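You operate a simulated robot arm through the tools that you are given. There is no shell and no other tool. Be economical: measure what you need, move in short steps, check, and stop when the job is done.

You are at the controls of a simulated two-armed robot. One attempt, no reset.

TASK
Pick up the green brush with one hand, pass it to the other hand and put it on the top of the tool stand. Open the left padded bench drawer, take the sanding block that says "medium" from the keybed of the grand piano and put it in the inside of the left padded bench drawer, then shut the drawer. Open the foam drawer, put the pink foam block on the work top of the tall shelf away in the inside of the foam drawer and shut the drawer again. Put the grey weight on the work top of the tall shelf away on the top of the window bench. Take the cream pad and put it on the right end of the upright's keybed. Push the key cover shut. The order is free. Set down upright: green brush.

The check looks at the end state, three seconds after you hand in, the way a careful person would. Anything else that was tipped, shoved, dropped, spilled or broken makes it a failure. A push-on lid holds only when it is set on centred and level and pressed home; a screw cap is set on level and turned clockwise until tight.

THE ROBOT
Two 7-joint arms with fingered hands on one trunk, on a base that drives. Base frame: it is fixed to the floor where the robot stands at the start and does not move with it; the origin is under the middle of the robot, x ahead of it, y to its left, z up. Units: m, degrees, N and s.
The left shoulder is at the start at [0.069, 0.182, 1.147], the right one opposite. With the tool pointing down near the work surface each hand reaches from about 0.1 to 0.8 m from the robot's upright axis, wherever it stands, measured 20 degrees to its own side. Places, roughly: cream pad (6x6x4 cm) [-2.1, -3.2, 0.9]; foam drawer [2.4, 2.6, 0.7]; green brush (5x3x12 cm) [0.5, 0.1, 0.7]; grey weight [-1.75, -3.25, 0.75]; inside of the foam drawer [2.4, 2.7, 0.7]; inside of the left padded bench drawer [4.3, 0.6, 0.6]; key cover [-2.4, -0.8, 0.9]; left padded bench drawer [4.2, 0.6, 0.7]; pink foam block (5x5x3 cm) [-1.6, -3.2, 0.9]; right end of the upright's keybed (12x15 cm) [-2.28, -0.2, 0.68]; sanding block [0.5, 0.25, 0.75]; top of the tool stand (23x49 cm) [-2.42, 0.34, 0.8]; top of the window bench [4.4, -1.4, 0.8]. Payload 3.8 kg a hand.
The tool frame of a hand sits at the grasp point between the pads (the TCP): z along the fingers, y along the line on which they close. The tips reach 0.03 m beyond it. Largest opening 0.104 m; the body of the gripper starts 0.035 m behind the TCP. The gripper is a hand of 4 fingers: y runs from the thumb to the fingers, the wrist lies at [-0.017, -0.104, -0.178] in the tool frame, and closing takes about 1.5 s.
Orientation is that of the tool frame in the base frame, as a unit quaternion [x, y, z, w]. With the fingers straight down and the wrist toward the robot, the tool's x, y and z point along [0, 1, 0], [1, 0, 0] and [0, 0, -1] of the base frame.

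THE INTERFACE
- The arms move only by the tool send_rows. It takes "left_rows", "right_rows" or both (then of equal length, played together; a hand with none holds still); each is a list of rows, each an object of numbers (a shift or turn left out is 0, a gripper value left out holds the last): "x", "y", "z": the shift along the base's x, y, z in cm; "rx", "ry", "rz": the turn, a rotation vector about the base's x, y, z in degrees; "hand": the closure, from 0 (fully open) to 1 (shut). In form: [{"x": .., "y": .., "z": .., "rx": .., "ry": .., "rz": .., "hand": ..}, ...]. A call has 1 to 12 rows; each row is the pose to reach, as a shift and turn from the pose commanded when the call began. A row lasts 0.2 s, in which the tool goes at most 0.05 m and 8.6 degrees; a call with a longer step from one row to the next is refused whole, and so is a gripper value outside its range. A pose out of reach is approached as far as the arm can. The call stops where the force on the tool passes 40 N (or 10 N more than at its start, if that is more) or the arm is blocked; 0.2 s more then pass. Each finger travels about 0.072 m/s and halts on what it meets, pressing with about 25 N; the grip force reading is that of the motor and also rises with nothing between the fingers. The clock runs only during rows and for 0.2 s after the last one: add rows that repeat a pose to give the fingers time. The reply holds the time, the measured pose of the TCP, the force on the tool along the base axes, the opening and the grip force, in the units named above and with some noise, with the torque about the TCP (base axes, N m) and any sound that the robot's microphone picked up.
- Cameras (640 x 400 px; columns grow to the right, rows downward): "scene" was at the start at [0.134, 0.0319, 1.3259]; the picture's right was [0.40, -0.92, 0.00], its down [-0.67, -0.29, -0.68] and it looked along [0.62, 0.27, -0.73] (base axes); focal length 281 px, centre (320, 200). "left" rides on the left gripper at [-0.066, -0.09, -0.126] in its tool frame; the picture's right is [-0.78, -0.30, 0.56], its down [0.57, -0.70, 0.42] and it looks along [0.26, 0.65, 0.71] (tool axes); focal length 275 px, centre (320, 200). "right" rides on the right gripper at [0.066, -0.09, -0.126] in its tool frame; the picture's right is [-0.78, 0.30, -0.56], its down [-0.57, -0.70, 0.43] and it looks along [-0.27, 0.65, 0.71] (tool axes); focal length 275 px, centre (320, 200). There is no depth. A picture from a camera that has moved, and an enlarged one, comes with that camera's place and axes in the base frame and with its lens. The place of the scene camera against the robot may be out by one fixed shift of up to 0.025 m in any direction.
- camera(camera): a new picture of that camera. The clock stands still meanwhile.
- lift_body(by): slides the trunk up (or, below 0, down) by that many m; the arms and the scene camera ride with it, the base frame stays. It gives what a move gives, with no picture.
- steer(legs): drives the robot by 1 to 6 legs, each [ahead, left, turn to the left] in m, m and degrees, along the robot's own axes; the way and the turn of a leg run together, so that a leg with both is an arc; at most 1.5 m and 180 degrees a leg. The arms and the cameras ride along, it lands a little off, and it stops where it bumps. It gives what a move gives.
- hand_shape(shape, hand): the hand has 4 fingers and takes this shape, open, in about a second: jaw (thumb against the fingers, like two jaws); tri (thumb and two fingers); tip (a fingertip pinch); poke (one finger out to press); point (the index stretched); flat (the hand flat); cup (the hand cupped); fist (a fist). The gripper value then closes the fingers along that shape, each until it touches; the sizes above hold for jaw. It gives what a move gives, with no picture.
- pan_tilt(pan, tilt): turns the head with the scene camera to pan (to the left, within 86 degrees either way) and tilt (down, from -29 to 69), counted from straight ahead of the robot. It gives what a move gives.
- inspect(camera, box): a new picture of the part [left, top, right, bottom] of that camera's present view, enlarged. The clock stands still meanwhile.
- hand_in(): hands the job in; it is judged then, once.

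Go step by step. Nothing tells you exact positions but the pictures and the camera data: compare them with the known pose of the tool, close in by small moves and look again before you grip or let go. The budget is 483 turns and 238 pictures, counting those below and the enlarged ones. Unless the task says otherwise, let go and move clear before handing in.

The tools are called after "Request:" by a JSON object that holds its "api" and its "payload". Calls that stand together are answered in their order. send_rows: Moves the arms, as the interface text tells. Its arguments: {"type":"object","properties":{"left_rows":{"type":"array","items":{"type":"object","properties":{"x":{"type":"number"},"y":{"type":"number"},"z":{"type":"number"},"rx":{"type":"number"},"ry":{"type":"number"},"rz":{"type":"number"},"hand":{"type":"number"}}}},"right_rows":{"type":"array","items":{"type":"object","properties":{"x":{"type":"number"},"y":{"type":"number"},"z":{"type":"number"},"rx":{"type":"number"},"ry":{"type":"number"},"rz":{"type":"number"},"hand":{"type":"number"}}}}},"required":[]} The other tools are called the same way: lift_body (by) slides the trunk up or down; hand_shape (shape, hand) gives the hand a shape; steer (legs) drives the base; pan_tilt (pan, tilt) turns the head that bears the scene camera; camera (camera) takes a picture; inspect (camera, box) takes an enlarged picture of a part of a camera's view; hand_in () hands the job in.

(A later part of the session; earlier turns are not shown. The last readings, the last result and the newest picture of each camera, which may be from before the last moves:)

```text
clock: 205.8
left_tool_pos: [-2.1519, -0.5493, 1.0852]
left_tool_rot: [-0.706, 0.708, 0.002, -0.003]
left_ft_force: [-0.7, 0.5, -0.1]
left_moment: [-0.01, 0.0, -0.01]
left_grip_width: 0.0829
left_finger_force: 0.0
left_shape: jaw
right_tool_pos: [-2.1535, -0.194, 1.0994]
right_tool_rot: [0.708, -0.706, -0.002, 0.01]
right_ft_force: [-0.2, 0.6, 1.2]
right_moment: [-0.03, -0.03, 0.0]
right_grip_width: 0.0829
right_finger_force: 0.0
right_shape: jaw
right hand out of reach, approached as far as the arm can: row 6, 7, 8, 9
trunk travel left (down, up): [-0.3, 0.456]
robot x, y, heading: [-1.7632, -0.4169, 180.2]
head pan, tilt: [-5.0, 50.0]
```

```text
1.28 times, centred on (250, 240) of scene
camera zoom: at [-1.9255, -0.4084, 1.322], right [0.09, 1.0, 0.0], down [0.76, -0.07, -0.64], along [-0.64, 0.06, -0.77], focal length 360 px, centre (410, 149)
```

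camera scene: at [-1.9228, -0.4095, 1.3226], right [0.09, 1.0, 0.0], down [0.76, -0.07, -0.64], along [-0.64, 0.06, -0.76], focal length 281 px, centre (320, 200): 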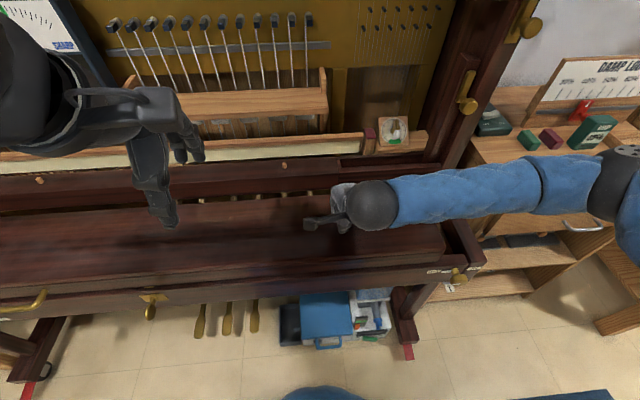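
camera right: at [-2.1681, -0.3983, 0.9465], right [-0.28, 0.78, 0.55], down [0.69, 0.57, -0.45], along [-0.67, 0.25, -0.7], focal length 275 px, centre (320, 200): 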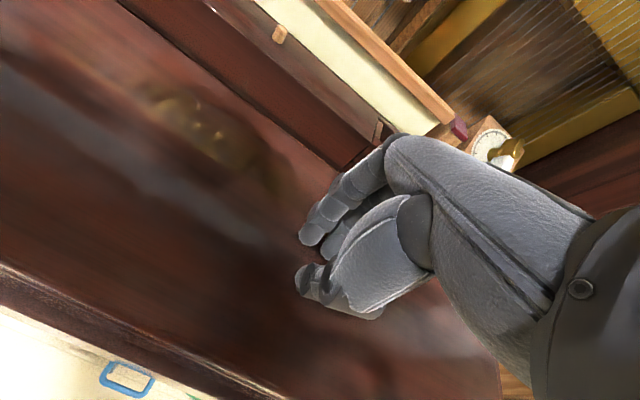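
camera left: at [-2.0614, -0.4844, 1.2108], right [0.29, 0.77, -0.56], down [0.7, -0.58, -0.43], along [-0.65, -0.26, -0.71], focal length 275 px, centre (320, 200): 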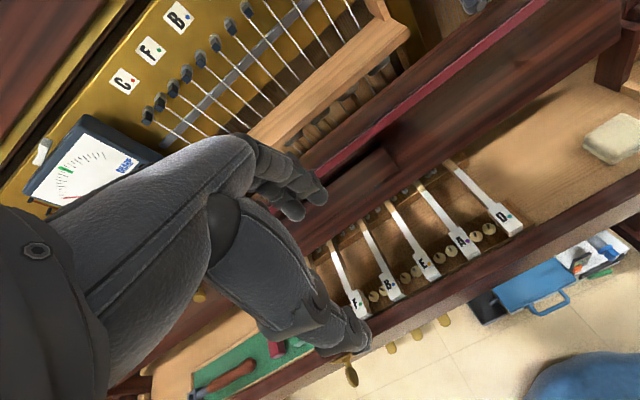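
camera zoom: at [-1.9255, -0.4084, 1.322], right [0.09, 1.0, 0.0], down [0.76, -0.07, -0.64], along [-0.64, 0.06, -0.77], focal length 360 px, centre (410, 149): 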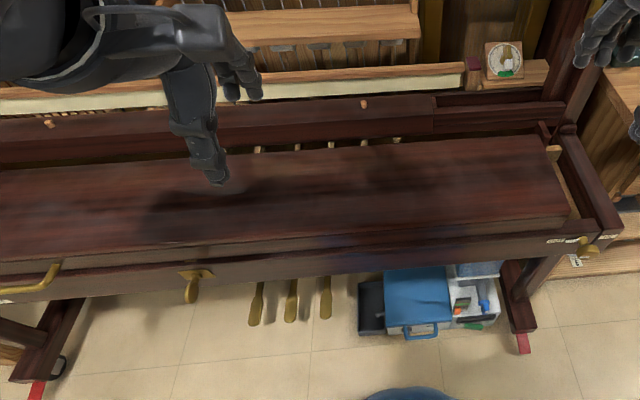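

The key cover is shut. Back to the shelf for the weight and the pink foam.

Request:
{"api": "steer", "payload": {"legs": [[-0.12, 0, 0], [0, 0, 90], [1.2, 0, 0], [0.95, 0.04, 0]]}}

Request:
{"api": "pan_tilt", "payload": {"pan": 0, "tilt": 40}}

Request:
{"api": "camera", "payload": {"camera": "scene"}}

```text
clock: 221.1
left_tool_pos: [-1.4961, -2.9525, 1.0861]
left_tool_rot: [1.0, -0.009, 0.0, 0.003]
left_ft_force: [0.2, 0.6, 0.3]
left_moment: [0.02, 0.01, 0.0]
left_grip_width: 0.083
left_finger_force: 0.1
left_shape: jaw
right_tool_pos: [-1.8508, -2.9502, 1.0994]
right_tool_rot: [1.0, -0.006, 0.005, 0.009]
right_ft_force: [0.3, -0.6, 0.9]
right_moment: [0.04, -0.01, 0.01]
right_grip_width: 0.0832
right_finger_force: 0.1
right_shape: jaw
trunk travel left (down, up): [-0.3, 0.456]
robot x, y, heading: [-1.6202, -2.5639, -90.8]
head pan, tilt: [-5.0, 50.0]
```

```text
clock: 221.8
left_tool_pos: [-1.4969, -2.9516, 1.0864]
left_tool_rot: [1.0, -0.01, 0.0, 0.004]
left_ft_force: [-0.2, 0.1, -0.2]
left_moment: [0.01, 0.01, 0.02]
left_grip_width: 0.083
left_finger_force: 0.0
left_shape: jaw
right_tool_pos: [-1.8513, -2.9495, 1.0998]
right_tool_rot: [1.0, -0.005, 0.005, 0.009]
right_ft_force: [0.7, 0.6, 0.3]
right_moment: [-0.01, 0.01, 0.0]
right_grip_width: 0.0832
right_finger_force: 0.0
right_shape: jaw
trunk travel left (down, up): [-0.3, 0.456]
robot x, y, heading: [-1.6234, -2.5624, -90.8]
head pan, tilt: [0.0, 40.0]
```

```text
111 pictures are left
camera scene: at [-1.6382, -2.7204, 1.3361], right [-1.0, 0.02, 0.0], down [0.01, 0.64, -0.77], along [-0.01, -0.77, -0.64], focal length 281 px, centre (320, 200)
```

scene: 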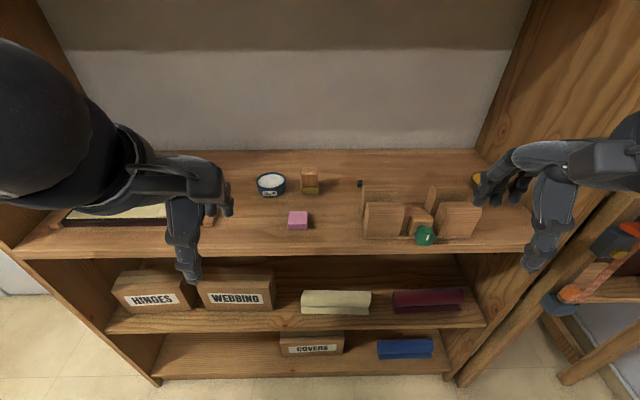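

All shelf items look undisturbed. I move in and bring the right hand toward the weight.

Request:
{"api": "steer", "payload": {"legs": [[0.13, 0, 0.8]]}}

Request:
{"api": "send_rows", "payload": {"right_rows": [{"x": 3, "z": -2}, {"x": 6, "z": -4}, {"x": 9, "z": -5}, {"x": 9.5, "z": -5, "y": -4}, {"x": 9.5, "z": -5, "y": -8}, {"x": 9.5, "z": -5, "y": -12}, {"x": 9.5, "z": -5, "y": -16}, {"x": 9.5, "z": -5, "y": -16}]}}

Request:
{"api": "camera", "payload": {"camera": "right"}}

Request:
{"api": "camera", "payload": {"camera": "scene"}}

```text
clock: 223.1
left_tool_pos: [-1.4907, -3.0814, 1.085]
left_tool_rot: [1.0, -0.001, 0.0, 0.003]
left_ft_force: [-0.3, 0.1, 0.6]
left_moment: [0.04, 0.03, -0.01]
left_grip_width: 0.0832
left_finger_force: 0.1
left_shape: jaw
right_tool_pos: [-1.845, -3.0839, 1.0992]
right_tool_rot: [1.0, 0.001, 0.006, 0.008]
right_ft_force: [0.3, 0.2, 0.2]
right_moment: [-0.01, -0.01, -0.02]
right_grip_width: 0.0831
right_finger_force: 0.0
right_shape: jaw
trunk travel left (down, up): [-0.3, 0.456]
robot x, y, heading: [-1.6236, -2.6917, -90.1]
head pan, tilt: [0.0, 40.0]
```

```text
clock: 224.9
left_tool_pos: [-1.4898, -3.0798, 1.0859]
left_tool_rot: [1.0, -0.001, 0.001, 0.003]
left_ft_force: [-0.2, -0.2, 0.1]
left_moment: [-0.02, 0.01, -0.02]
left_grip_width: 0.083
left_finger_force: 0.1
left_shape: jaw
right_tool_pos: [-1.7479, -3.2439, 1.0514]
right_tool_rot: [1.0, 0.002, 0.005, 0.008]
right_ft_force: [-0.1, 0.3, -0.4]
right_moment: [-0.01, -0.01, 0.01]
right_grip_width: 0.0829
right_finger_force: 0.2
right_shape: jaw
right hand out of reach, approached as far as the arm can: row 1, 2
trunk travel left (down, up): [-0.3, 0.456]
robot x, y, heading: [-1.6249, -2.6909, -90.1]
head pan, tilt: [0.0, 40.0]
```

```text
110 pictures are left
camera right: at [-1.6844, -3.1514, 1.1755], right [-0.78, -0.29, 0.55], down [-0.57, 0.69, -0.44], along [-0.26, -0.66, -0.7], focal length 275 px, centre (320, 200)
```

right: 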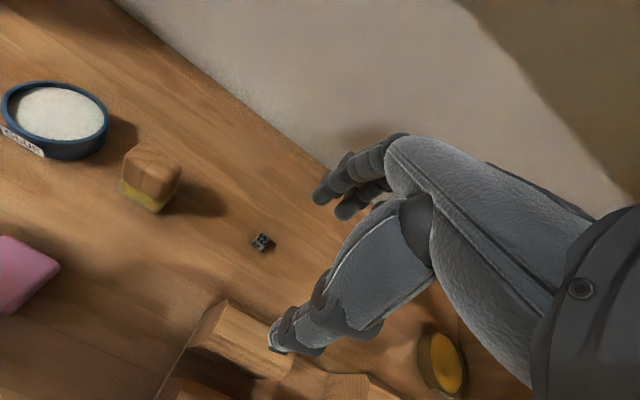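

```text
109 pictures are left
camera scene: at [-1.6367, -2.8496, 1.3362], right [-1.0, 0.0, 0.0], down [0.0, 0.64, -0.77], along [0.0, -0.77, -0.64], focal length 281 px, centre (320, 200)
```

scene: 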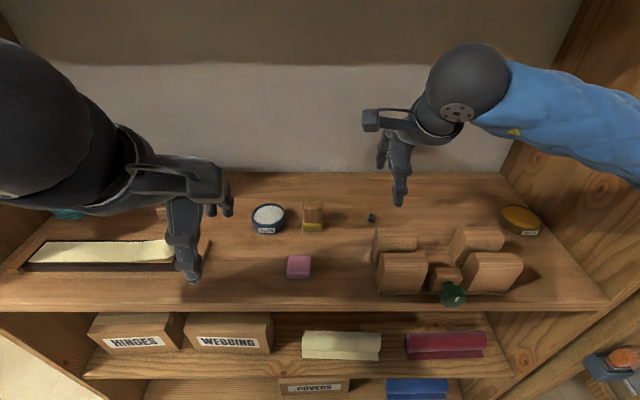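

The weight is at about (-1.747, -3.326). I move above it, narrow the opening and descend to z ≈ 0.94.

Request:
{"api": "send_rows", "payload": {"right_rows": [{"y": -4, "hand": 0.4}, {"y": -8.2, "hand": 0.5}, {"y": -8.2, "z": -3}, {"y": -8.2, "z": -6}, {"y": -8.2, "z": -9}, {"y": -8.2, "z": -11}, {"y": -8.2, "z": -11}]}}

Request:
{"api": "camera", "payload": {"camera": "right"}}

Request:
{"api": "inspect", "payload": {"camera": "scene", "box": [290, 120, 490, 280]}}

```text
clock: 226.5
left_tool_pos: [-1.4898, -3.0794, 1.0844]
left_tool_rot: [1.0, -0.001, 0.0, 0.003]
left_ft_force: [0.4, -0.1, -0.3]
left_moment: [-0.01, 0.01, 0.03]
left_grip_width: 0.083
left_finger_force: 0.0
left_shape: jaw
right_tool_pos: [-1.7505, -3.3243, 0.9394]
right_tool_rot: [1.0, 0.001, 0.006, 0.008]
right_ft_force: [0.5, -0.5, -0.1]
right_moment: [0.02, -0.01, 0.03]
right_grip_width: 0.0523
right_finger_force: 0.1
right_shape: jaw
trunk travel left (down, up): [-0.3, 0.456]
robot x, y, heading: [-1.6212, -2.6937, -90.1]
head pan, tilt: [0.0, 40.0]
```

```text
108 pictures are left
camera right: at [-1.6863, -3.2327, 1.0641], right [-0.78, -0.29, 0.55], down [-0.57, 0.69, -0.44], along [-0.26, -0.66, -0.7], focal length 275 px, centre (320, 200)
```

right: 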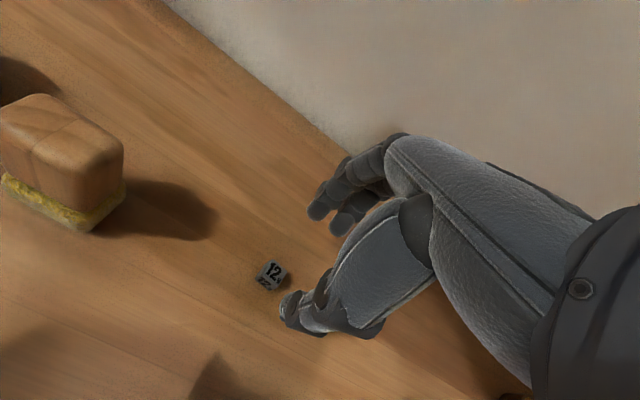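

```text
2.50 times, centred on (390, 200) of scene
camera zoom: at [-1.6365, -2.8498, 1.3362], right [-1.0, 0.0, 0.0], down [0.0, 0.64, -0.77], along [0.0, -0.77, -0.64], focal length 703 px, centre (145, 200)
```

zoom: 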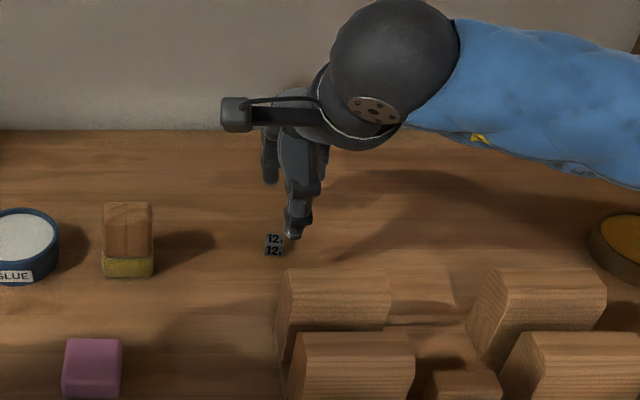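

The thumb is about 1.4 cm to the side of the cube; I shift and descend to just above the board.

Request:
{"api": "send_rows", "payload": {"right_rows": [{"x": 1.4, "y": -0.2}, {"x": 1.4, "y": -0.2, "z": -2}, {"x": 1.4, "y": -0.2, "z": -3.6}, {"x": 1.4, "y": -0.2, "z": -4.6}, {"x": 1.4, "y": -0.2, "z": -4.6}]}}

Request:
{"api": "camera", "payload": {"camera": "right"}}

Request:
{"api": "inspect", "payload": {"camera": "scene", "box": [330, 160, 430, 240]}}

```text
clock: 227.7
left_tool_pos: [-1.4902, -3.0788, 1.0841]
left_tool_rot: [1.0, 0.0, 0.0, 0.004]
left_ft_force: [-0.6, -0.2, -0.2]
left_moment: [-0.02, 0.04, 0.03]
left_grip_width: 0.0832
left_finger_force: 0.1
left_shape: jaw
right_tool_pos: [-1.7369, -3.3277, 0.8934]
right_tool_rot: [1.0, 0.002, 0.006, 0.009]
right_ft_force: [-0.4, -0.7, 0.2]
right_moment: [0.01, 0.05, -0.01]
right_grip_width: 0.0527
right_finger_force: 0.2
right_shape: jaw
trunk travel left (down, up): [-0.3, 0.456]
robot x, y, heading: [-1.6285, -2.6903, -90.0]
head pan, tilt: [0.0, 40.0]
```

```text
106 pictures are left
camera right: at [-1.6721, -3.2352, 1.0182], right [-0.78, -0.29, 0.55], down [-0.57, 0.69, -0.44], along [-0.26, -0.66, -0.7], focal length 275 px, centre (320, 200)
```

right: 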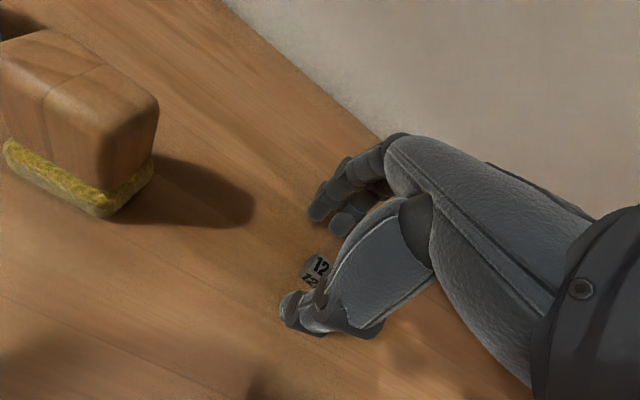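

```text
5.00 times, centred on (380, 200) of scene
camera zoom: at [-1.6364, -2.8499, 1.3362], right [-1.0, 0.0, 0.0], down [0.0, 0.64, -0.77], along [0.0, -0.77, -0.64], focal length 1406 px, centre (20, 200)
```

zoom: 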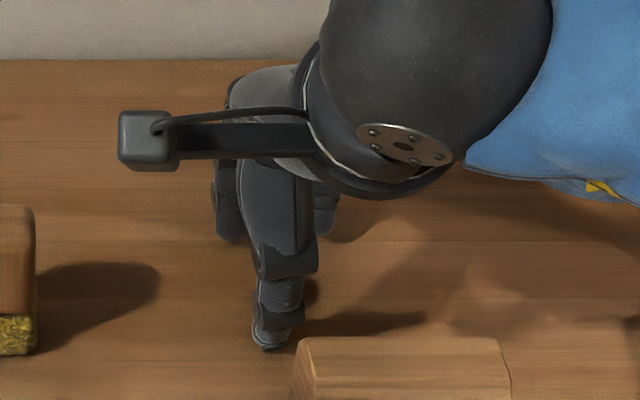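

Request:
{"api": "send_rows", "payload": {"right_rows": [{"z": -0.3}, {"z": -0.6}, {"z": -0.6}]}}

Request:
{"api": "inspect", "payload": {"camera": "right", "box": [260, 180, 420, 360]}}

```text
clock: 228.5
left_tool_pos: [-1.49, -3.0792, 1.0861]
left_tool_rot: [1.0, -0.001, 0.0, 0.005]
left_ft_force: [-0.1, 1.2, 0.8]
left_moment: [-0.03, 0.02, 0.0]
left_grip_width: 0.083
left_finger_force: 0.0
left_shape: jaw
right_tool_pos: [-1.7338, -3.3286, 0.8905]
right_tool_rot: [1.0, 0.002, 0.006, 0.012]
right_ft_force: [-0.7, -0.6, 14.8]
right_moment: [0.58, 0.0, -0.01]
right_grip_width: 0.052
right_finger_force: 0.0
right_shape: jaw
trunk travel left (down, up): [-0.3, 0.456]
robot x, y, heading: [-1.6253, -2.6937, -89.9]
head pan, tilt: [0.0, 40.0]
```

```text
2.22 times, centred on (340, 270) of right
camera zoom: at [-1.671, -3.2346, 1.0157], right [-0.78, -0.29, 0.55], down [-0.57, 0.69, -0.45], along [-0.25, -0.67, -0.7], focal length 612 px, centre (276, 44)
```

zoom: 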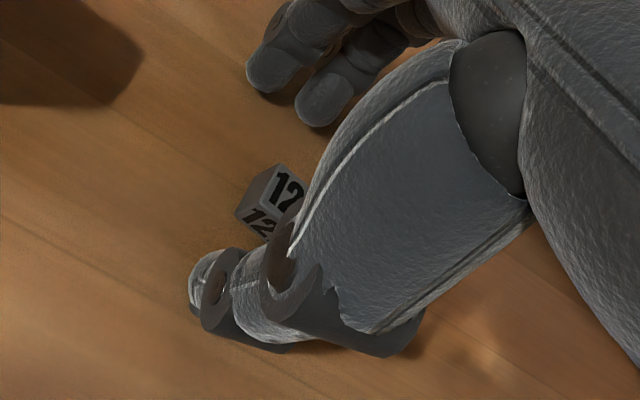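

The thumb touches the board. I raise 3 mm and close on the cube.

Request:
{"api": "send_rows", "payload": {"right_rows": [{"z": 0.4}, {"z": 0.4, "hand": 0.6}, {"z": 0.4, "hand": 0.7}, {"z": 0.4, "hand": 0.8}, {"z": 0.4, "hand": 0.9}, {"z": 0.4, "hand": 1}, {"z": 0.4, "hand": 1}, {"z": 0.4, "hand": 1}]}}

Request:
{"api": "inspect", "payload": {"camera": "right", "box": [260, 180, 420, 360]}}

```text
clock: 230.3
left_tool_pos: [-1.489, -3.0792, 1.0847]
left_tool_rot: [1.0, -0.001, 0.0, 0.004]
left_ft_force: [0.7, -1.1, 0.7]
left_moment: [-0.01, -0.05, 0.01]
left_grip_width: 0.0829
left_finger_force: 0.1
left_shape: jaw
right_tool_pos: [-1.736, -3.3268, 0.8926]
right_tool_rot: [1.0, 0.002, 0.005, 0.008]
right_ft_force: [-0.8, 0.6, 0.9]
right_moment: [0.04, 0.02, -0.03]
right_grip_width: 0.002
right_finger_force: 24.6
right_shape: jaw
trunk travel left (down, up): [-0.3, 0.456]
robot x, y, heading: [-1.6248, -2.6923, -89.8]
head pan, tilt: [0.0, 40.0]
```

```text
2.22 times, centred on (340, 270) of right
camera zoom: at [-1.6714, -3.2347, 1.0169], right [-0.78, -0.29, 0.55], down [-0.57, 0.69, -0.44], along [-0.26, -0.66, -0.7], focal length 612 px, centre (276, 44)
```

zoom: 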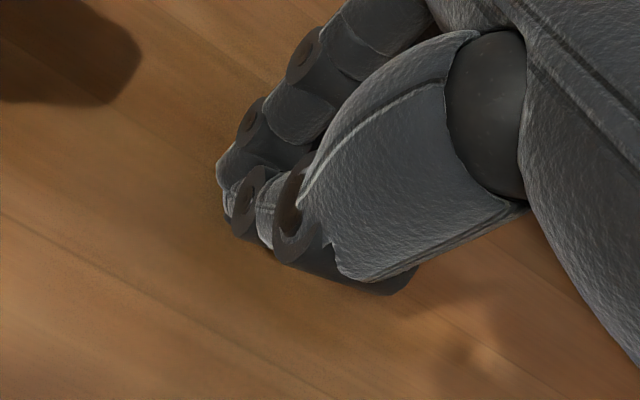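

Request:
{"api": "send_rows", "payload": {"right_rows": [{"z": 2}, {"z": 4}, {"z": 6}, {"z": 6}]}}

Request:
{"api": "camera", "payload": {"camera": "right"}}

Request:
{"api": "inspect", "payload": {"camera": "scene", "box": [330, 160, 430, 240]}}

```text
clock: 231.3
left_tool_pos: [-1.4899, -3.0787, 1.0848]
left_tool_rot: [1.0, 0.0, 0.0, 0.003]
left_ft_force: [0.2, -0.2, 0.5]
left_moment: [0.01, 0.02, 0.01]
left_grip_width: 0.0828
left_finger_force: 0.2
left_shape: jaw
right_tool_pos: [-1.7336, -3.3272, 0.952]
right_tool_rot: [1.0, 0.001, 0.005, 0.009]
right_ft_force: [-0.4, 0.7, 0.3]
right_moment: [0.01, -0.04, 0.03]
right_grip_width: 0.002
right_finger_force: 24.9
right_shape: jaw
trunk travel left (down, up): [-0.3, 0.456]
robot x, y, heading: [-1.6254, -2.6901, -89.8]
head pan, tilt: [0.0, 40.0]
```

```text
102 pictures are left
camera right: at [-1.6706, -3.2345, 1.0768], right [-0.78, -0.29, 0.55], down [-0.57, 0.69, -0.44], along [-0.26, -0.66, -0.7], focal length 275 px, centre (320, 200)
```

right: 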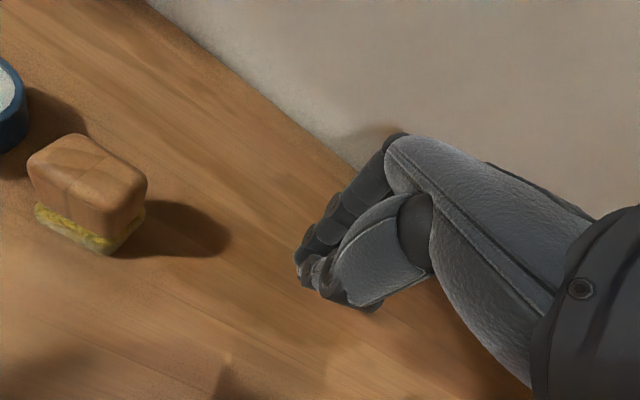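

```text
5.00 times, centred on (380, 200) of scene
camera zoom: at [-1.6366, -2.8501, 1.3361], right [-1.0, 0.0, 0.0], down [0.0, 0.64, -0.77], along [0.0, -0.77, -0.64], focal length 1406 px, centre (20, 200)
```

zoom: 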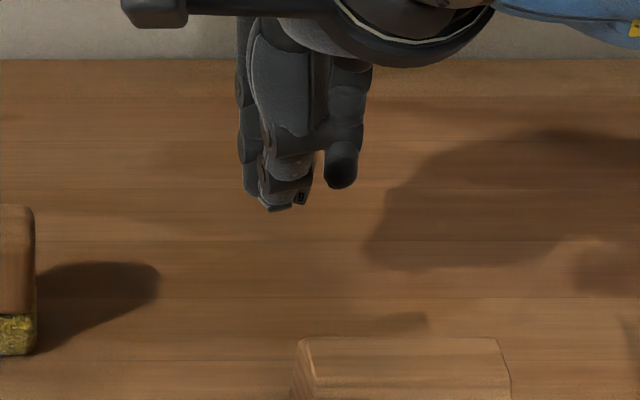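

Request:
{"api": "inspect", "payload": {"camera": "scene", "box": [365, 180, 405, 210]}}

Request:
{"api": "inspect", "payload": {"camera": "right", "box": [280, 230, 360, 320]}}

```text
13.33 times, centred on (385, 195) of scene
camera zoom: at [-1.6366, -2.8501, 1.3361], right [-1.0, 0.0, 0.0], down [0.0, 0.64, -0.77], along [0.0, -0.77, -0.64], focal length 3750 px, centre (-547, 267)
```

zoom: 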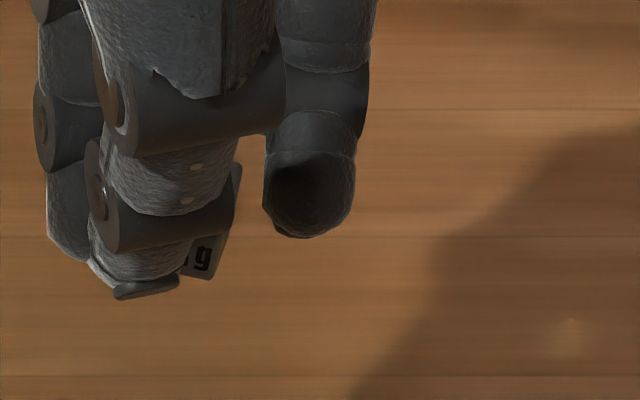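

```text
4.44 times, centred on (320, 275) of right
camera zoom: at [-1.6706, -3.2345, 1.0768], right [-0.78, -0.29, 0.55], down [-0.57, 0.69, -0.44], along [-0.26, -0.66, -0.7], focal length 1224 px, centre (320, -133)
```

zoom: 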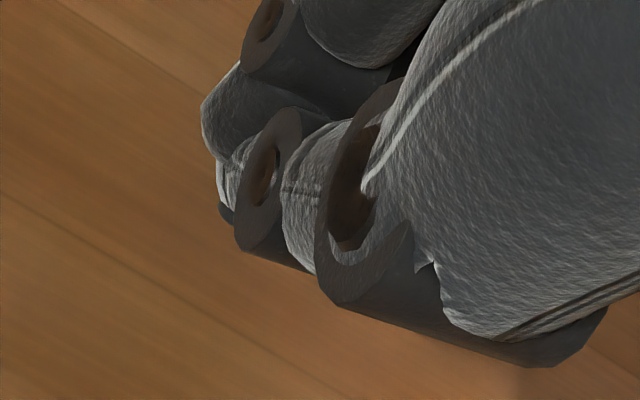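

The cube is clamped between thumb and fingers. I lift it clear of the blocks, pull out, and then fetch the pink foam with the left hand.

Request:
{"api": "send_rows", "payload": {"right_rows": [{"z": 4}, {"z": 8}, {"z": 8, "y": 4}, {"z": 8, "y": 8}, {"z": 8, "y": 12}, {"z": 8, "y": 16}, {"z": 8, "y": 20, "x": -2}, {"z": 9, "y": 24, "x": -5}, {"z": 9, "y": 25, "x": -8}]}}

Request:
{"api": "steer", "payload": {"legs": [[0, -0.12, 0]]}}

Request:
{"api": "pan_tilt", "payload": {"pan": 10, "tilt": 45}}

Request:
{"api": "camera", "payload": {"camera": "left"}}

Request:
{"api": "camera", "payload": {"camera": "scene"}}

```text
refused: row 8 steps farther than a row can; nothing moved
```

```text
clock: 232.5
left_tool_pos: [-1.6103, -3.0791, 1.0854]
left_tool_rot: [1.0, -0.001, 0.001, 0.004]
left_ft_force: [-1.1, 0.0, 0.6]
left_moment: [-0.01, -0.02, 0.04]
left_grip_width: 0.0829
left_finger_force: 0.1
left_shape: jaw
right_tool_pos: [-1.8553, -3.3264, 0.9516]
right_tool_rot: [1.0, 0.002, 0.005, 0.009]
right_ft_force: [0.2, -0.9, -0.6]
right_moment: [-0.02, -0.03, 0.0]
right_grip_width: 0.0019
right_finger_force: 24.7
right_shape: jaw
trunk travel left (down, up): [-0.3, 0.456]
robot x, y, heading: [-1.7444, -2.693, -90.2]
head pan, tilt: [0.0, 40.0]
```

```text
clock: 233.2
left_tool_pos: [-1.6091, -3.0799, 1.0852]
left_tool_rot: [1.0, -0.002, 0.0, 0.003]
left_ft_force: [-0.2, 0.0, 0.4]
left_moment: [0.0, 0.0, 0.05]
left_grip_width: 0.0831
left_finger_force: 0.0
left_shape: jaw
right_tool_pos: [-1.853, -3.3265, 0.9522]
right_tool_rot: [1.0, 0.002, 0.006, 0.009]
right_ft_force: [-0.1, 0.5, 0.7]
right_moment: [0.02, 0.0, 0.03]
right_grip_width: 0.0019
right_finger_force: 25.4
right_shape: jaw
trunk travel left (down, up): [-0.3, 0.456]
robot x, y, heading: [-1.7438, -2.6908, -90.1]
head pan, tilt: [10.0, 45.0]
```

```text
98 pictures are left
camera left: at [-1.6756, -2.988, 1.2107], right [-0.78, 0.29, -0.56], down [0.57, 0.7, -0.43], along [0.26, -0.65, -0.71], focal length 275 px, centre (320, 200)
```

left: 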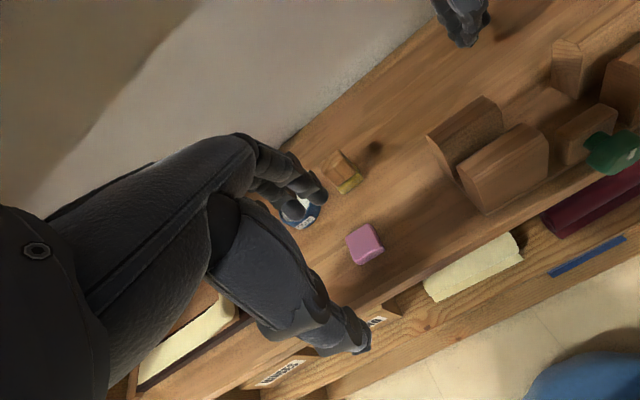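

```text
97 pictures are left
camera scene: at [-1.7414, -2.8452, 1.3289], right [-0.98, -0.17, 0.0], down [-0.12, 0.7, -0.71], along [0.12, -0.7, -0.71], focal length 281 px, centre (320, 200)
```

scene: 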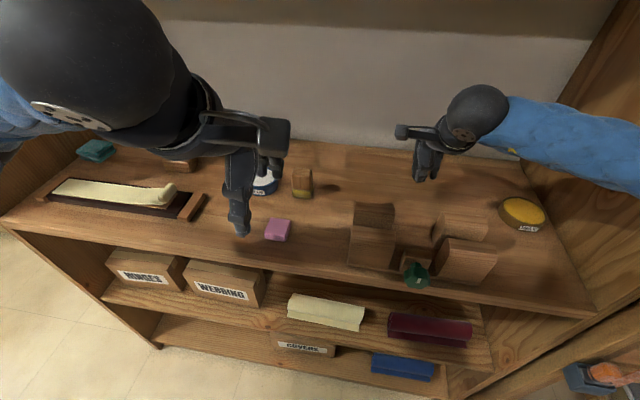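

The arm move was refused (step too long), but the sideways shift was harmless. I retract the right hand now with shorter steps.

Request:
{"api": "send_rows", "payload": {"right_rows": [{"z": 4}, {"z": 8}, {"z": 9, "y": 4}, {"z": 9, "y": 8}, {"z": 9, "y": 12}, {"z": 9, "y": 16}, {"z": 9, "y": 20}, {"z": 9, "y": 24}, {"z": 9, "y": 26}]}}

Request:
{"api": "inspect", "payload": {"camera": "left", "box": [260, 160, 460, 300]}}

```text
clock: 235.2
left_tool_pos: [-1.608, -3.0792, 1.0843]
left_tool_rot: [1.0, 0.0, 0.0, 0.003]
left_ft_force: [0.7, -0.2, -0.1]
left_moment: [0.02, -0.01, 0.0]
left_grip_width: 0.0829
left_finger_force: 0.0
left_shape: jaw
right_tool_pos: [-1.8502, -3.0718, 1.0444]
right_tool_rot: [1.0, 0.002, 0.005, 0.009]
right_ft_force: [-0.9, 0.3, -0.2]
right_moment: [-0.01, -0.01, 0.02]
right_grip_width: 0.0021
right_finger_force: 24.8
right_shape: jaw
right hand out of reach, approached as far as the arm can: row 9
trunk travel left (down, up): [-0.3, 0.456]
robot x, y, heading: [-1.7438, -2.6952, -90.2]
head pan, tilt: [10.0, 45.0]
```

```text
2.86 times, centred on (360, 230) of left
camera zoom: at [-1.6753, -2.9882, 1.2106], right [-0.78, 0.29, -0.56], down [0.57, 0.7, -0.43], along [0.26, -0.65, -0.71], focal length 786 px, centre (206, 114)
```

zoom: 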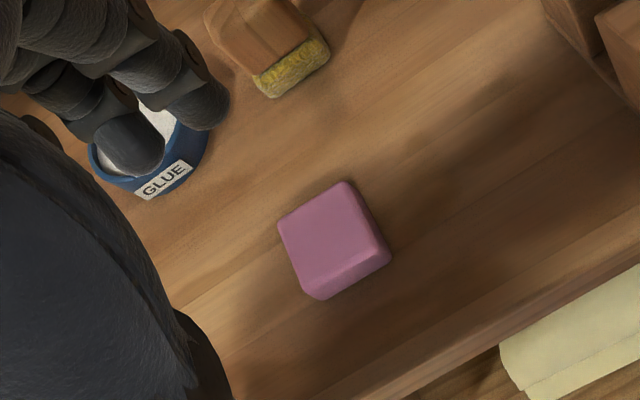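

The pink foam top is at about (-1.591, -3.173). I bring the left hand over and down.

Request:
{"api": "send_rows", "payload": {"left_rows": [{"y": -4, "z": -2, "hand": 0.3}, {"y": -8, "z": -4}, {"y": -9.4, "z": -7}, {"y": -9.4, "z": -10}, {"y": -9.4, "z": -13}, {"y": -9.4, "z": -13}]}}

Request:
{"api": "camera", "payload": {"camera": "left"}}

```text
clock: 236.7
left_tool_pos: [-1.6094, -3.1744, 0.9527]
left_tool_rot: [1.0, 0.0, -0.001, 0.005]
left_ft_force: [-0.5, -0.3, -0.4]
left_moment: [-0.01, 0.01, 0.02]
left_grip_width: 0.0734
left_finger_force: 0.0
left_shape: jaw
right_tool_pos: [-1.8506, -3.0734, 1.043]
right_tool_rot: [1.0, 0.002, 0.004, 0.009]
right_ft_force: [0.2, 0.0, -0.2]
right_moment: [-0.03, 0.02, -0.03]
right_grip_width: 0.002
right_finger_force: 25.1
right_shape: jaw
trunk travel left (down, up): [-0.3, 0.456]
robot x, y, heading: [-1.7449, -2.6929, -90.0]
head pan, tilt: [10.0, 45.0]
```

```text
95 pictures are left
camera left: at [-1.6769, -3.0821, 1.0787], right [-0.78, 0.29, -0.56], down [0.57, 0.7, -0.43], along [0.26, -0.65, -0.71], focal length 275 px, centre (320, 200)
```

left: 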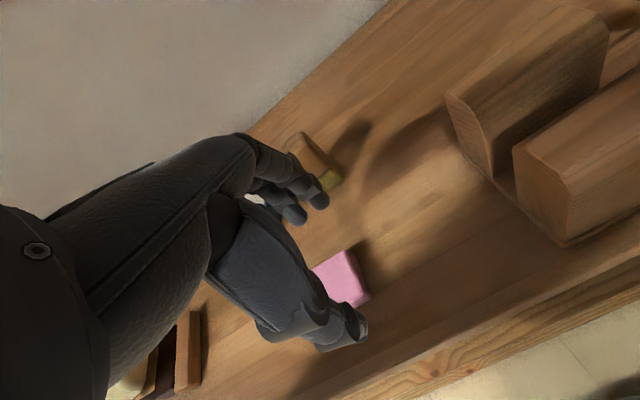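

Request:
{"api": "send_rows", "payload": {"left_rows": [{"z": -2}, {"z": -4}, {"z": -5.5}, {"z": -5.5, "hand": 0.5}, {"z": -5.5, "hand": 0.7}, {"z": -5.5, "hand": 0.9}, {"z": -5.5, "hand": 1}, {"z": -5.5, "hand": 1}, {"z": -5.5, "hand": 1}, {"z": -3}, {"z": 0}, {"z": 0}]}}

Request:
{"api": "camera", "payload": {"camera": "left"}}

```text
clock: 239.2
left_tool_pos: [-1.6087, -3.1733, 0.9547]
left_tool_rot: [1.0, -0.001, -0.001, 0.003]
left_ft_force: [0.0, 0.0, -0.7]
left_moment: [-0.01, -0.01, -0.02]
left_grip_width: 0.023
left_finger_force: 24.7
left_shape: jaw
right_tool_pos: [-1.8501, -3.0719, 1.0433]
right_tool_rot: [1.0, 0.001, 0.004, 0.009]
right_ft_force: [-0.2, -0.3, -0.2]
right_moment: [-0.01, 0.01, -0.01]
right_grip_width: 0.0021
right_finger_force: 25.1
right_shape: jaw
trunk travel left (down, up): [-0.3, 0.456]
robot x, y, heading: [-1.7433, -2.6937, -89.6]
head pan, tilt: [10.0, 45.0]
```

```text
94 pictures are left
camera left: at [-1.6767, -3.0825, 1.0806], right [-0.78, 0.29, -0.56], down [0.57, 0.7, -0.43], along [0.26, -0.65, -0.71], focal length 275 px, centre (320, 200)
```

left: 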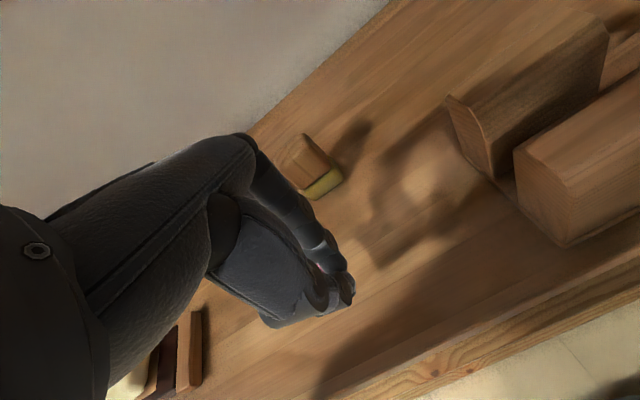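

Request:
{"api": "inspect", "payload": {"camera": "scene", "box": [180, 120, 380, 280]}}

```text
2.50 times, centred on (280, 200) of scene
camera zoom: at [-1.7413, -2.8451, 1.3289], right [-0.98, -0.18, 0.0], down [-0.12, 0.7, -0.71], along [0.12, -0.7, -0.71], focal length 703 px, centre (420, 200)
```

zoom: 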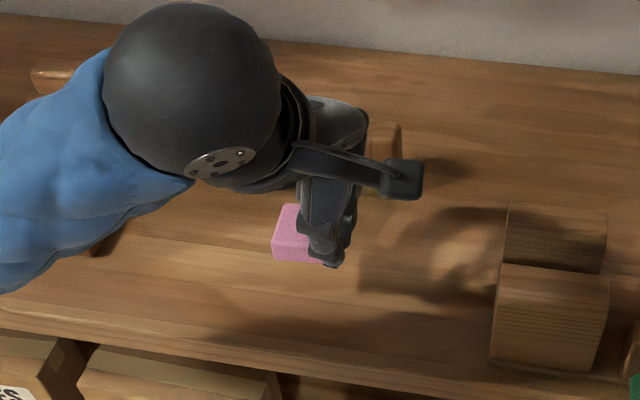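

The foam is held only near its end. I set it down again, shift 2 cm and regrip.

Request:
{"api": "send_rows", "payload": {"left_rows": [{"z": -3}, {"z": -5.2}, {"z": -5.2, "hand": 0.7}, {"z": -5.2, "hand": 0.4}, {"z": -5.2, "hand": 0.3}, {"z": -5.2, "hand": 0.3}, {"z": -5.4, "x": 1}, {"z": -5.4, "x": 2}, {"z": -5.4, "x": 2}]}}

Request:
{"api": "inspect", "payload": {"camera": "scene", "box": [180, 120, 380, 280]}}

Request:
{"api": "camera", "payload": {"camera": "left"}}

```text
clock: 241.2
left_tool_pos: [-1.5884, -3.1736, 0.902]
left_tool_rot: [1.0, 0.0, 0.0, 0.004]
left_ft_force: [-0.3, 0.3, 0.2]
left_moment: [0.02, 0.02, 0.01]
left_grip_width: 0.0725
left_finger_force: 0.0
left_shape: jaw
right_tool_pos: [-1.8516, -3.0717, 1.0438]
right_tool_rot: [1.0, 0.002, 0.004, 0.008]
right_ft_force: [-0.2, -0.4, -0.1]
right_moment: [-0.03, -0.08, 0.0]
right_grip_width: 0.0019
right_finger_force: 25.1
right_shape: jaw
trunk travel left (down, up): [-0.3, 0.456]
robot x, y, heading: [-1.7401, -2.6899, -90.3]
head pan, tilt: [10.0, 45.0]
```

```text
2.50 times, centred on (280, 200) of scene
camera zoom: at [-1.7415, -2.8451, 1.3289], right [-0.98, -0.18, 0.0], down [-0.12, 0.7, -0.71], along [0.12, -0.7, -0.71], focal length 703 px, centre (420, 200)
```

zoom: 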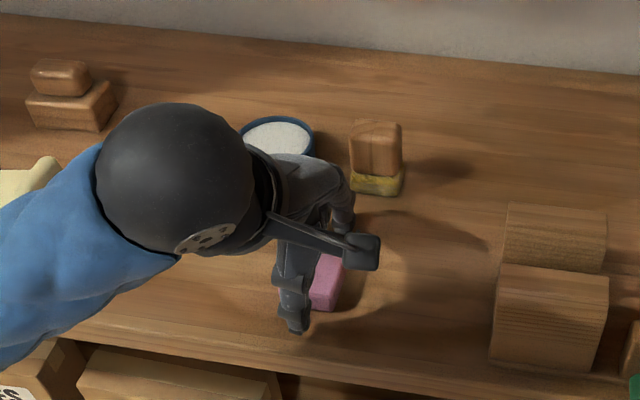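

```text
91 pictures are left
camera left: at [-1.6551, -3.0823, 1.0268], right [-0.78, 0.29, -0.56], down [0.57, 0.7, -0.43], along [0.26, -0.65, -0.71], focal length 275 px, centre (320, 200)
```

left: 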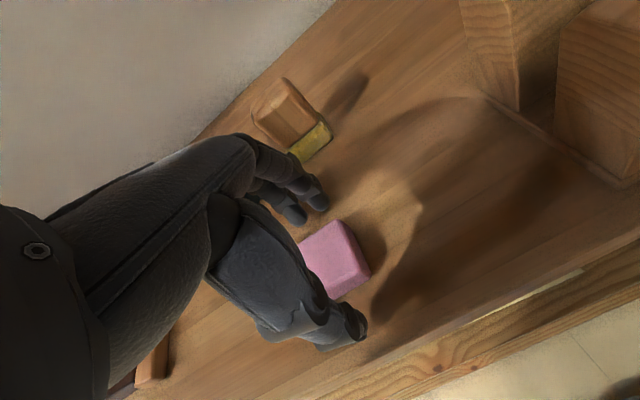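

Request:
{"api": "send_rows", "payload": {"left_rows": [{"x": -1.1}, {"x": -1.1, "hand": 0.5}, {"x": -1.1, "hand": 0.7}, {"x": -1.1, "hand": 0.9}, {"x": -1.1, "hand": 1}, {"x": -1.1, "hand": 1}, {"x": -1.1, "hand": 1}, {"x": -1.1, "z": 3}, {"x": -1.1, "z": 6}, {"x": -1.1, "z": 6}]}}

Request:
{"api": "inspect", "payload": {"camera": "scene", "box": [180, 120, 380, 280]}}

```text
clock: 243.4
left_tool_pos: [-1.6016, -3.1729, 0.9608]
left_tool_rot: [1.0, -0.001, 0.0, 0.004]
left_ft_force: [0.3, 0.8, -0.9]
left_moment: [-0.03, 0.01, -0.03]
left_grip_width: 0.0385
left_finger_force: 25.1
left_shape: jaw
right_tool_pos: [-1.8518, -3.0723, 1.0442]
right_tool_rot: [1.0, 0.001, 0.004, 0.009]
right_ft_force: [0.3, 0.4, 0.1]
right_moment: [0.02, -0.02, 0.02]
right_grip_width: 0.0023
right_finger_force: 24.2
right_shape: jaw
trunk travel left (down, up): [-0.3, 0.456]
robot x, y, heading: [-1.7454, -2.6931, -90.0]
head pan, tilt: [10.0, 45.0]
```

```text
2.50 times, centred on (280, 200) of scene
camera zoom: at [-1.7413, -2.8451, 1.3289], right [-0.98, -0.18, 0.0], down [-0.12, 0.7, -0.71], along [0.12, -0.7, -0.71], focal length 703 px, centre (420, 200)
```

zoom: 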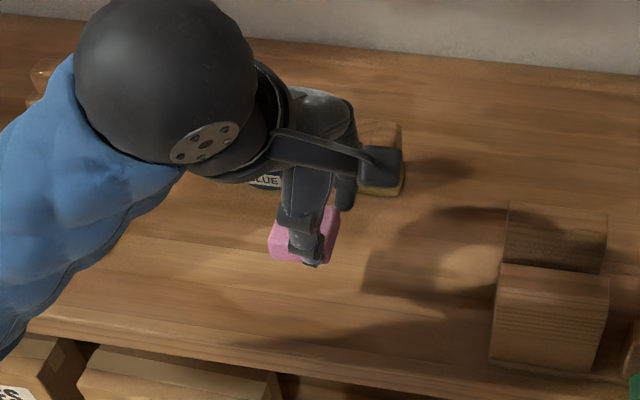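

Good centred grip on the pink foam. I retract, back away from the shelf and face +x to see the route to the window bench.

Request:
{"api": "send_rows", "payload": {"left_rows": [{"z": 3}, {"z": 6, "y": 2}, {"z": 9, "y": 5}, {"z": 10, "y": 9}, {"z": 10, "y": 10}]}}

Request:
{"api": "steer", "payload": {"legs": [[-0.6, 0, 0], [0, 0, 90]]}}

Request:
{"api": "pan_tilt", "payload": {"pan": 0, "tilt": 22}}

Request:
{"api": "camera", "payload": {"camera": "scene"}}

```text
clock: 244.7
left_tool_pos: [-1.6024, -3.0773, 1.0638]
left_tool_rot: [1.0, 0.0, 0.001, 0.002]
left_ft_force: [-0.9, -0.4, -1.3]
left_moment: [-0.01, -0.02, 0.0]
left_grip_width: 0.0385
left_finger_force: 25.1
left_shape: jaw
left hand out of reach, approached as far as the arm can: row 5
right_tool_pos: [-1.8504, -3.0724, 1.0435]
right_tool_rot: [1.0, 0.002, 0.004, 0.01]
right_ft_force: [0.9, 1.6, 0.1]
right_moment: [-0.01, -0.01, 0.03]
right_grip_width: 0.0019
right_finger_force: 25.4
right_shape: jaw
trunk travel left (down, up): [-0.3, 0.456]
robot x, y, heading: [-1.7461, -2.6926, -89.9]
head pan, tilt: [10.0, 45.0]
```

```text
clock: 251.9
left_tool_pos: [-1.3613, -1.9397, 1.0637]
left_tool_rot: [0.707, 0.707, 0.003, 0.001]
left_ft_force: [-1.3, -1.0, -0.2]
left_moment: [0.03, 0.01, 0.0]
left_grip_width: 0.0384
left_finger_force: 24.7
left_shape: jaw
right_tool_pos: [-1.3674, -2.1874, 1.0438]
right_tool_rot: [0.705, 0.709, 0.009, 0.004]
right_ft_force: [0.4, 0.5, 0.1]
right_moment: [-0.02, 0.0, 0.0]
right_grip_width: 0.0019
right_finger_force: 24.8
right_shape: jaw
trunk travel left (down, up): [-0.3, 0.456]
robot x, y, heading: [-1.7442, -2.0822, 0.4]
head pan, tilt: [10.0, 45.0]
```

```text
clock: 252.8
left_tool_pos: [-1.3622, -1.9406, 1.0628]
left_tool_rot: [0.707, 0.707, 0.002, 0.001]
left_ft_force: [1.4, 0.1, 0.5]
left_moment: [0.0, -0.01, -0.03]
left_grip_width: 0.0381
left_finger_force: 24.8
left_shape: jaw
right_tool_pos: [-1.3667, -2.1886, 1.0421]
right_tool_rot: [0.705, 0.709, 0.01, 0.003]
right_ft_force: [-0.1, -0.3, -1.9]
right_moment: [0.01, -0.01, -0.01]
right_grip_width: 0.0021
right_finger_force: 24.4
right_shape: jaw
trunk travel left (down, up): [-0.3, 0.456]
robot x, y, heading: [-1.7462, -2.0836, 0.3]
head pan, tilt: [0.0, 22.0]
```

```text
89 pictures are left
camera scene: at [-1.5931, -2.0817, 1.3643], right [0.0, -1.0, 0.0], down [-0.38, 0.0, -0.93], along [0.93, 0.0, -0.38], focal length 281 px, centre (320, 200)
```

scene: 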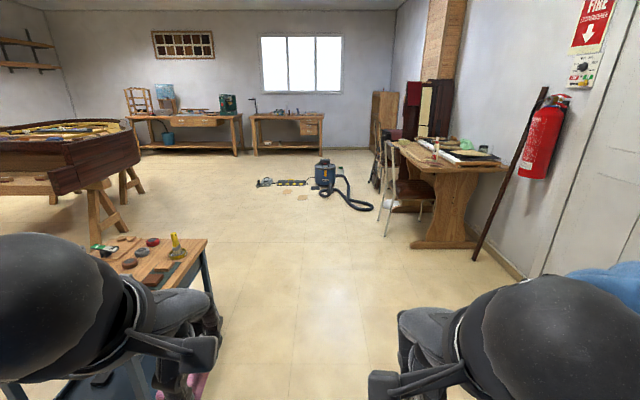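

The window bench is under the window; a vacuum cleaner and tools lie on the floor around (2.1, -1.2…-2.8). I advance to x ≈ 0.5 and look again to choose a path.

Request:
{"api": "steer", "payload": {"legs": [[1.2, 0, 0], [1.0, 0.15, 0]]}}

Request:
{"api": "pan_tilt", "payload": {"pan": 10, "tilt": 22}}

Request:
{"api": "camera", "payload": {"camera": "scene"}}

```text
clock: 263.8
left_tool_pos: [0.8577, -1.8087, 1.0639]
left_tool_rot: [0.712, 0.702, 0.002, 0.002]
left_ft_force: [0.3, 0.8, 0.3]
left_moment: [-0.01, 0.01, 0.03]
left_grip_width: 0.038
left_finger_force: 24.9
left_shape: jaw
right_tool_pos: [0.848, -2.0572, 1.0438]
right_tool_rot: [0.71, 0.704, 0.009, 0.002]
right_ft_force: [1.1, 0.1, 0.5]
right_moment: [0.01, 0.0, 0.01]
right_grip_width: 0.0019
right_finger_force: 25.0
right_shape: jaw
trunk travel left (down, up): [-0.3, 0.456]
robot x, y, heading: [0.4676, -1.9474, -0.7]
head pan, tilt: [0.0, 22.0]
```

```text
clock: 264.5
left_tool_pos: [0.8571, -1.8091, 1.0639]
left_tool_rot: [0.713, 0.702, 0.003, 0.002]
left_ft_force: [-0.4, -0.1, -1.0]
left_moment: [-0.02, -0.02, -0.01]
left_grip_width: 0.0383
left_finger_force: 25.0
left_shape: jaw
right_tool_pos: [0.8485, -2.057, 1.0443]
right_tool_rot: [0.71, 0.704, 0.009, 0.004]
right_ft_force: [0.5, 0.3, -0.2]
right_moment: [0.0, -0.02, 0.0]
right_grip_width: 0.0019
right_finger_force: 24.6
right_shape: jaw
trunk travel left (down, up): [-0.3, 0.456]
robot x, y, heading: [0.4704, -1.9469, -0.6]
head pan, tilt: [10.0, 22.0]
```

```text
88 pictures are left
camera scene: at [0.6223, -1.9317, 1.3643], right [0.16, -0.99, 0.0], down [-0.37, -0.06, -0.93], along [0.92, 0.15, -0.37], focal length 281 px, centre (320, 200)
```

scene: 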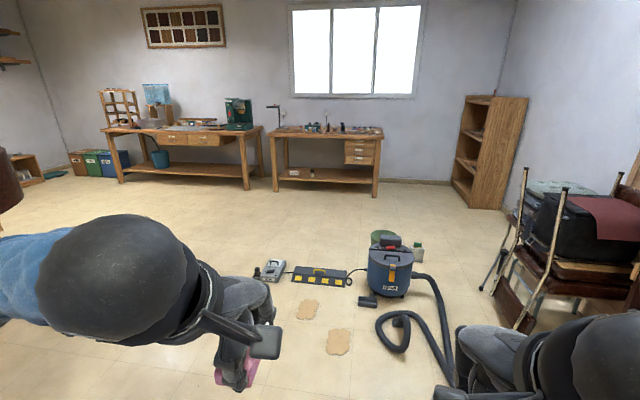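

Request:
{"api": "pan_tilt", "payload": {"pan": 55, "tilt": 25}}

Request:
{"api": "camera", "payload": {"camera": "scene"}}

```text
clock: 265.6
left_tool_pos: [0.8582, -1.809, 1.0636]
left_tool_rot: [0.712, 0.702, 0.002, 0.002]
left_ft_force: [0.8, 0.1, -0.4]
left_moment: [0.03, -0.02, 0.0]
left_grip_width: 0.0381
left_finger_force: 24.8
left_shape: jaw
right_tool_pos: [0.8482, -2.0567, 1.044]
right_tool_rot: [0.71, 0.704, 0.008, 0.003]
right_ft_force: [0.2, -0.1, 0.3]
right_moment: [-0.02, 0.02, 0.03]
right_grip_width: 0.0018
right_finger_force: 25.1
right_shape: jaw
trunk travel left (down, up): [-0.3, 0.456]
robot x, y, heading: [0.4694, -1.9439, -0.7]
head pan, tilt: [55.0, 25.0]
```

```text
87 pictures are left
camera scene: at [0.5845, -1.8718, 1.3595], right [0.81, -0.58, 0.0], down [-0.25, -0.34, -0.91], along [0.53, 0.74, -0.42], focal length 281 px, centre (320, 200)
```

scene: 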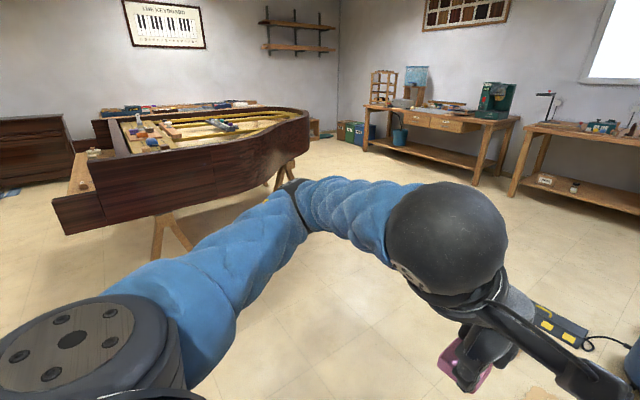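

The piano's tail ends at about (2.0, 0.2), so there's a wide corridor. I drive around the floor items on the left side.

Request:
{"api": "steer", "payload": {"legs": [[0, 0, 0.7], [0.9, 0.95, 0], [1.0, 0.4, 0], [0.7, -0.1, 0]]}}

Request:
{"api": "pan_tilt", "payload": {"pan": -20, "tilt": 25}}

Request:
{"api": "camera", "payload": {"camera": "scene"}}

```text
clock: 281.2
left_tool_pos: [3.4543, -0.4859, 1.0638]
left_tool_rot: [0.699, 0.715, 0.001, 0.001]
left_ft_force: [-0.7, -0.2, -0.5]
left_moment: [0.01, -0.02, 0.02]
left_grip_width: 0.0381
left_finger_force: 24.7
left_shape: jaw
right_tool_pos: [3.4542, -0.7342, 1.0454]
right_tool_rot: [0.697, 0.717, 0.008, 0.003]
right_ft_force: [-0.2, 0.1, 0.1]
right_moment: [-0.01, 0.03, -0.01]
right_grip_width: 0.002
right_finger_force: 25.0
right_shape: jaw
trunk travel left (down, up): [-0.3, 0.456]
robot x, y, heading: [3.0718, -0.6377, 1.2]
head pan, tilt: [55.0, 25.0]
```

```text
clock: 282.6
left_tool_pos: [3.4536, -0.4861, 1.0637]
left_tool_rot: [0.699, 0.715, 0.002, 0.001]
left_ft_force: [0.5, -0.2, 0.0]
left_moment: [-0.03, 0.04, 0.04]
left_grip_width: 0.038
left_finger_force: 24.9
left_shape: jaw
right_tool_pos: [3.4533, -0.7342, 1.0443]
right_tool_rot: [0.698, 0.716, 0.009, 0.003]
right_ft_force: [-0.1, 0.0, 0.2]
right_moment: [0.03, 0.01, 0.0]
right_grip_width: 0.0019
right_finger_force: 24.6
right_shape: jaw
trunk travel left (down, up): [-0.3, 0.456]
robot x, y, heading: [3.0705, -0.6377, 1.5]
head pan, tilt: [-20.0, 25.0]
```

```text
86 pictures are left
camera scene: at [3.2196, -0.6642, 1.3595], right [-0.32, -0.95, 0.0], down [-0.4, 0.13, -0.91], along [0.86, -0.29, -0.42], focal length 281 px, centre (320, 200)
```

scene: 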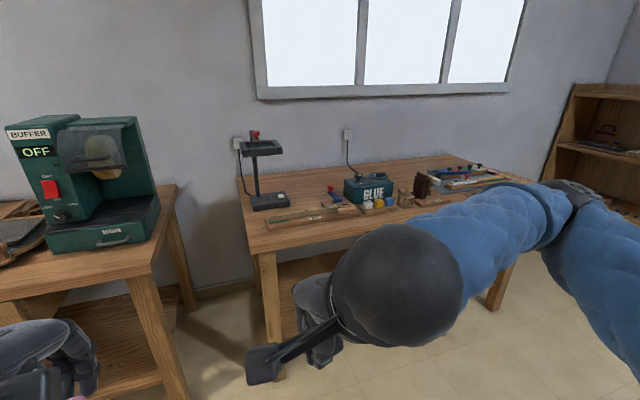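

Request:
{"api": "steer", "payload": {"legs": [[0.3, -0.5, -1.4]]}}

Request:
{"api": "pan_tilt", "payload": {"pan": -5, "tilt": 38}}

Request:
{"api": "camera", "payload": {"camera": "scene"}}

```text
clock: 285.9
left_tool_pos: [3.7682, -0.985, 1.0643]
left_tool_rot: [0.71, 0.704, 0.002, 0.0]
left_ft_force: [-0.5, 0.9, -0.7]
left_moment: [-0.02, -0.01, -0.03]
left_grip_width: 0.038
left_finger_force: 24.9
left_shape: jaw
right_tool_pos: [3.7618, -1.2334, 1.043]
right_tool_rot: [0.708, 0.707, 0.009, 0.002]
right_ft_force: [-0.2, 0.4, -0.3]
right_moment: [0.01, -0.02, 0.02]
right_grip_width: 0.0018
right_finger_force: 24.9
right_shape: jaw
trunk travel left (down, up): [-0.3, 0.456]
robot x, y, heading: [3.3823, -1.1218, -0.5]
head pan, tilt: [-20.0, 25.0]
```

```text
clock: 286.7
left_tool_pos: [3.768, -0.9849, 1.0643]
left_tool_rot: [0.71, 0.705, 0.002, 0.001]
left_ft_force: [-0.7, -0.5, -0.8]
left_moment: [0.03, 0.0, -0.04]
left_grip_width: 0.0381
left_finger_force: 25.1
left_shape: jaw
right_tool_pos: [3.7615, -1.232, 1.043]
right_tool_rot: [0.708, 0.706, 0.008, 0.003]
right_ft_force: [0.5, 0.1, -0.1]
right_moment: [0.01, 0.02, 0.01]
right_grip_width: 0.002
right_finger_force: 24.8
right_shape: jaw
trunk travel left (down, up): [-0.3, 0.456]
robot x, y, heading: [3.3793, -1.1252, -0.5]
head pan, tilt: [-5.0, 38.0]
```

```text
85 pictures are left
camera scene: at [3.5288, -1.1323, 1.3392], right [-0.09, -1.0, 0.0], down [-0.61, 0.06, -0.79], along [0.78, -0.07, -0.62], focal length 281 px, centre (320, 200)
```

scene: 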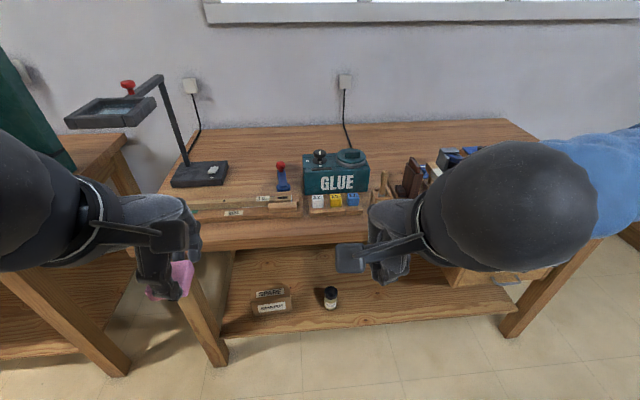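

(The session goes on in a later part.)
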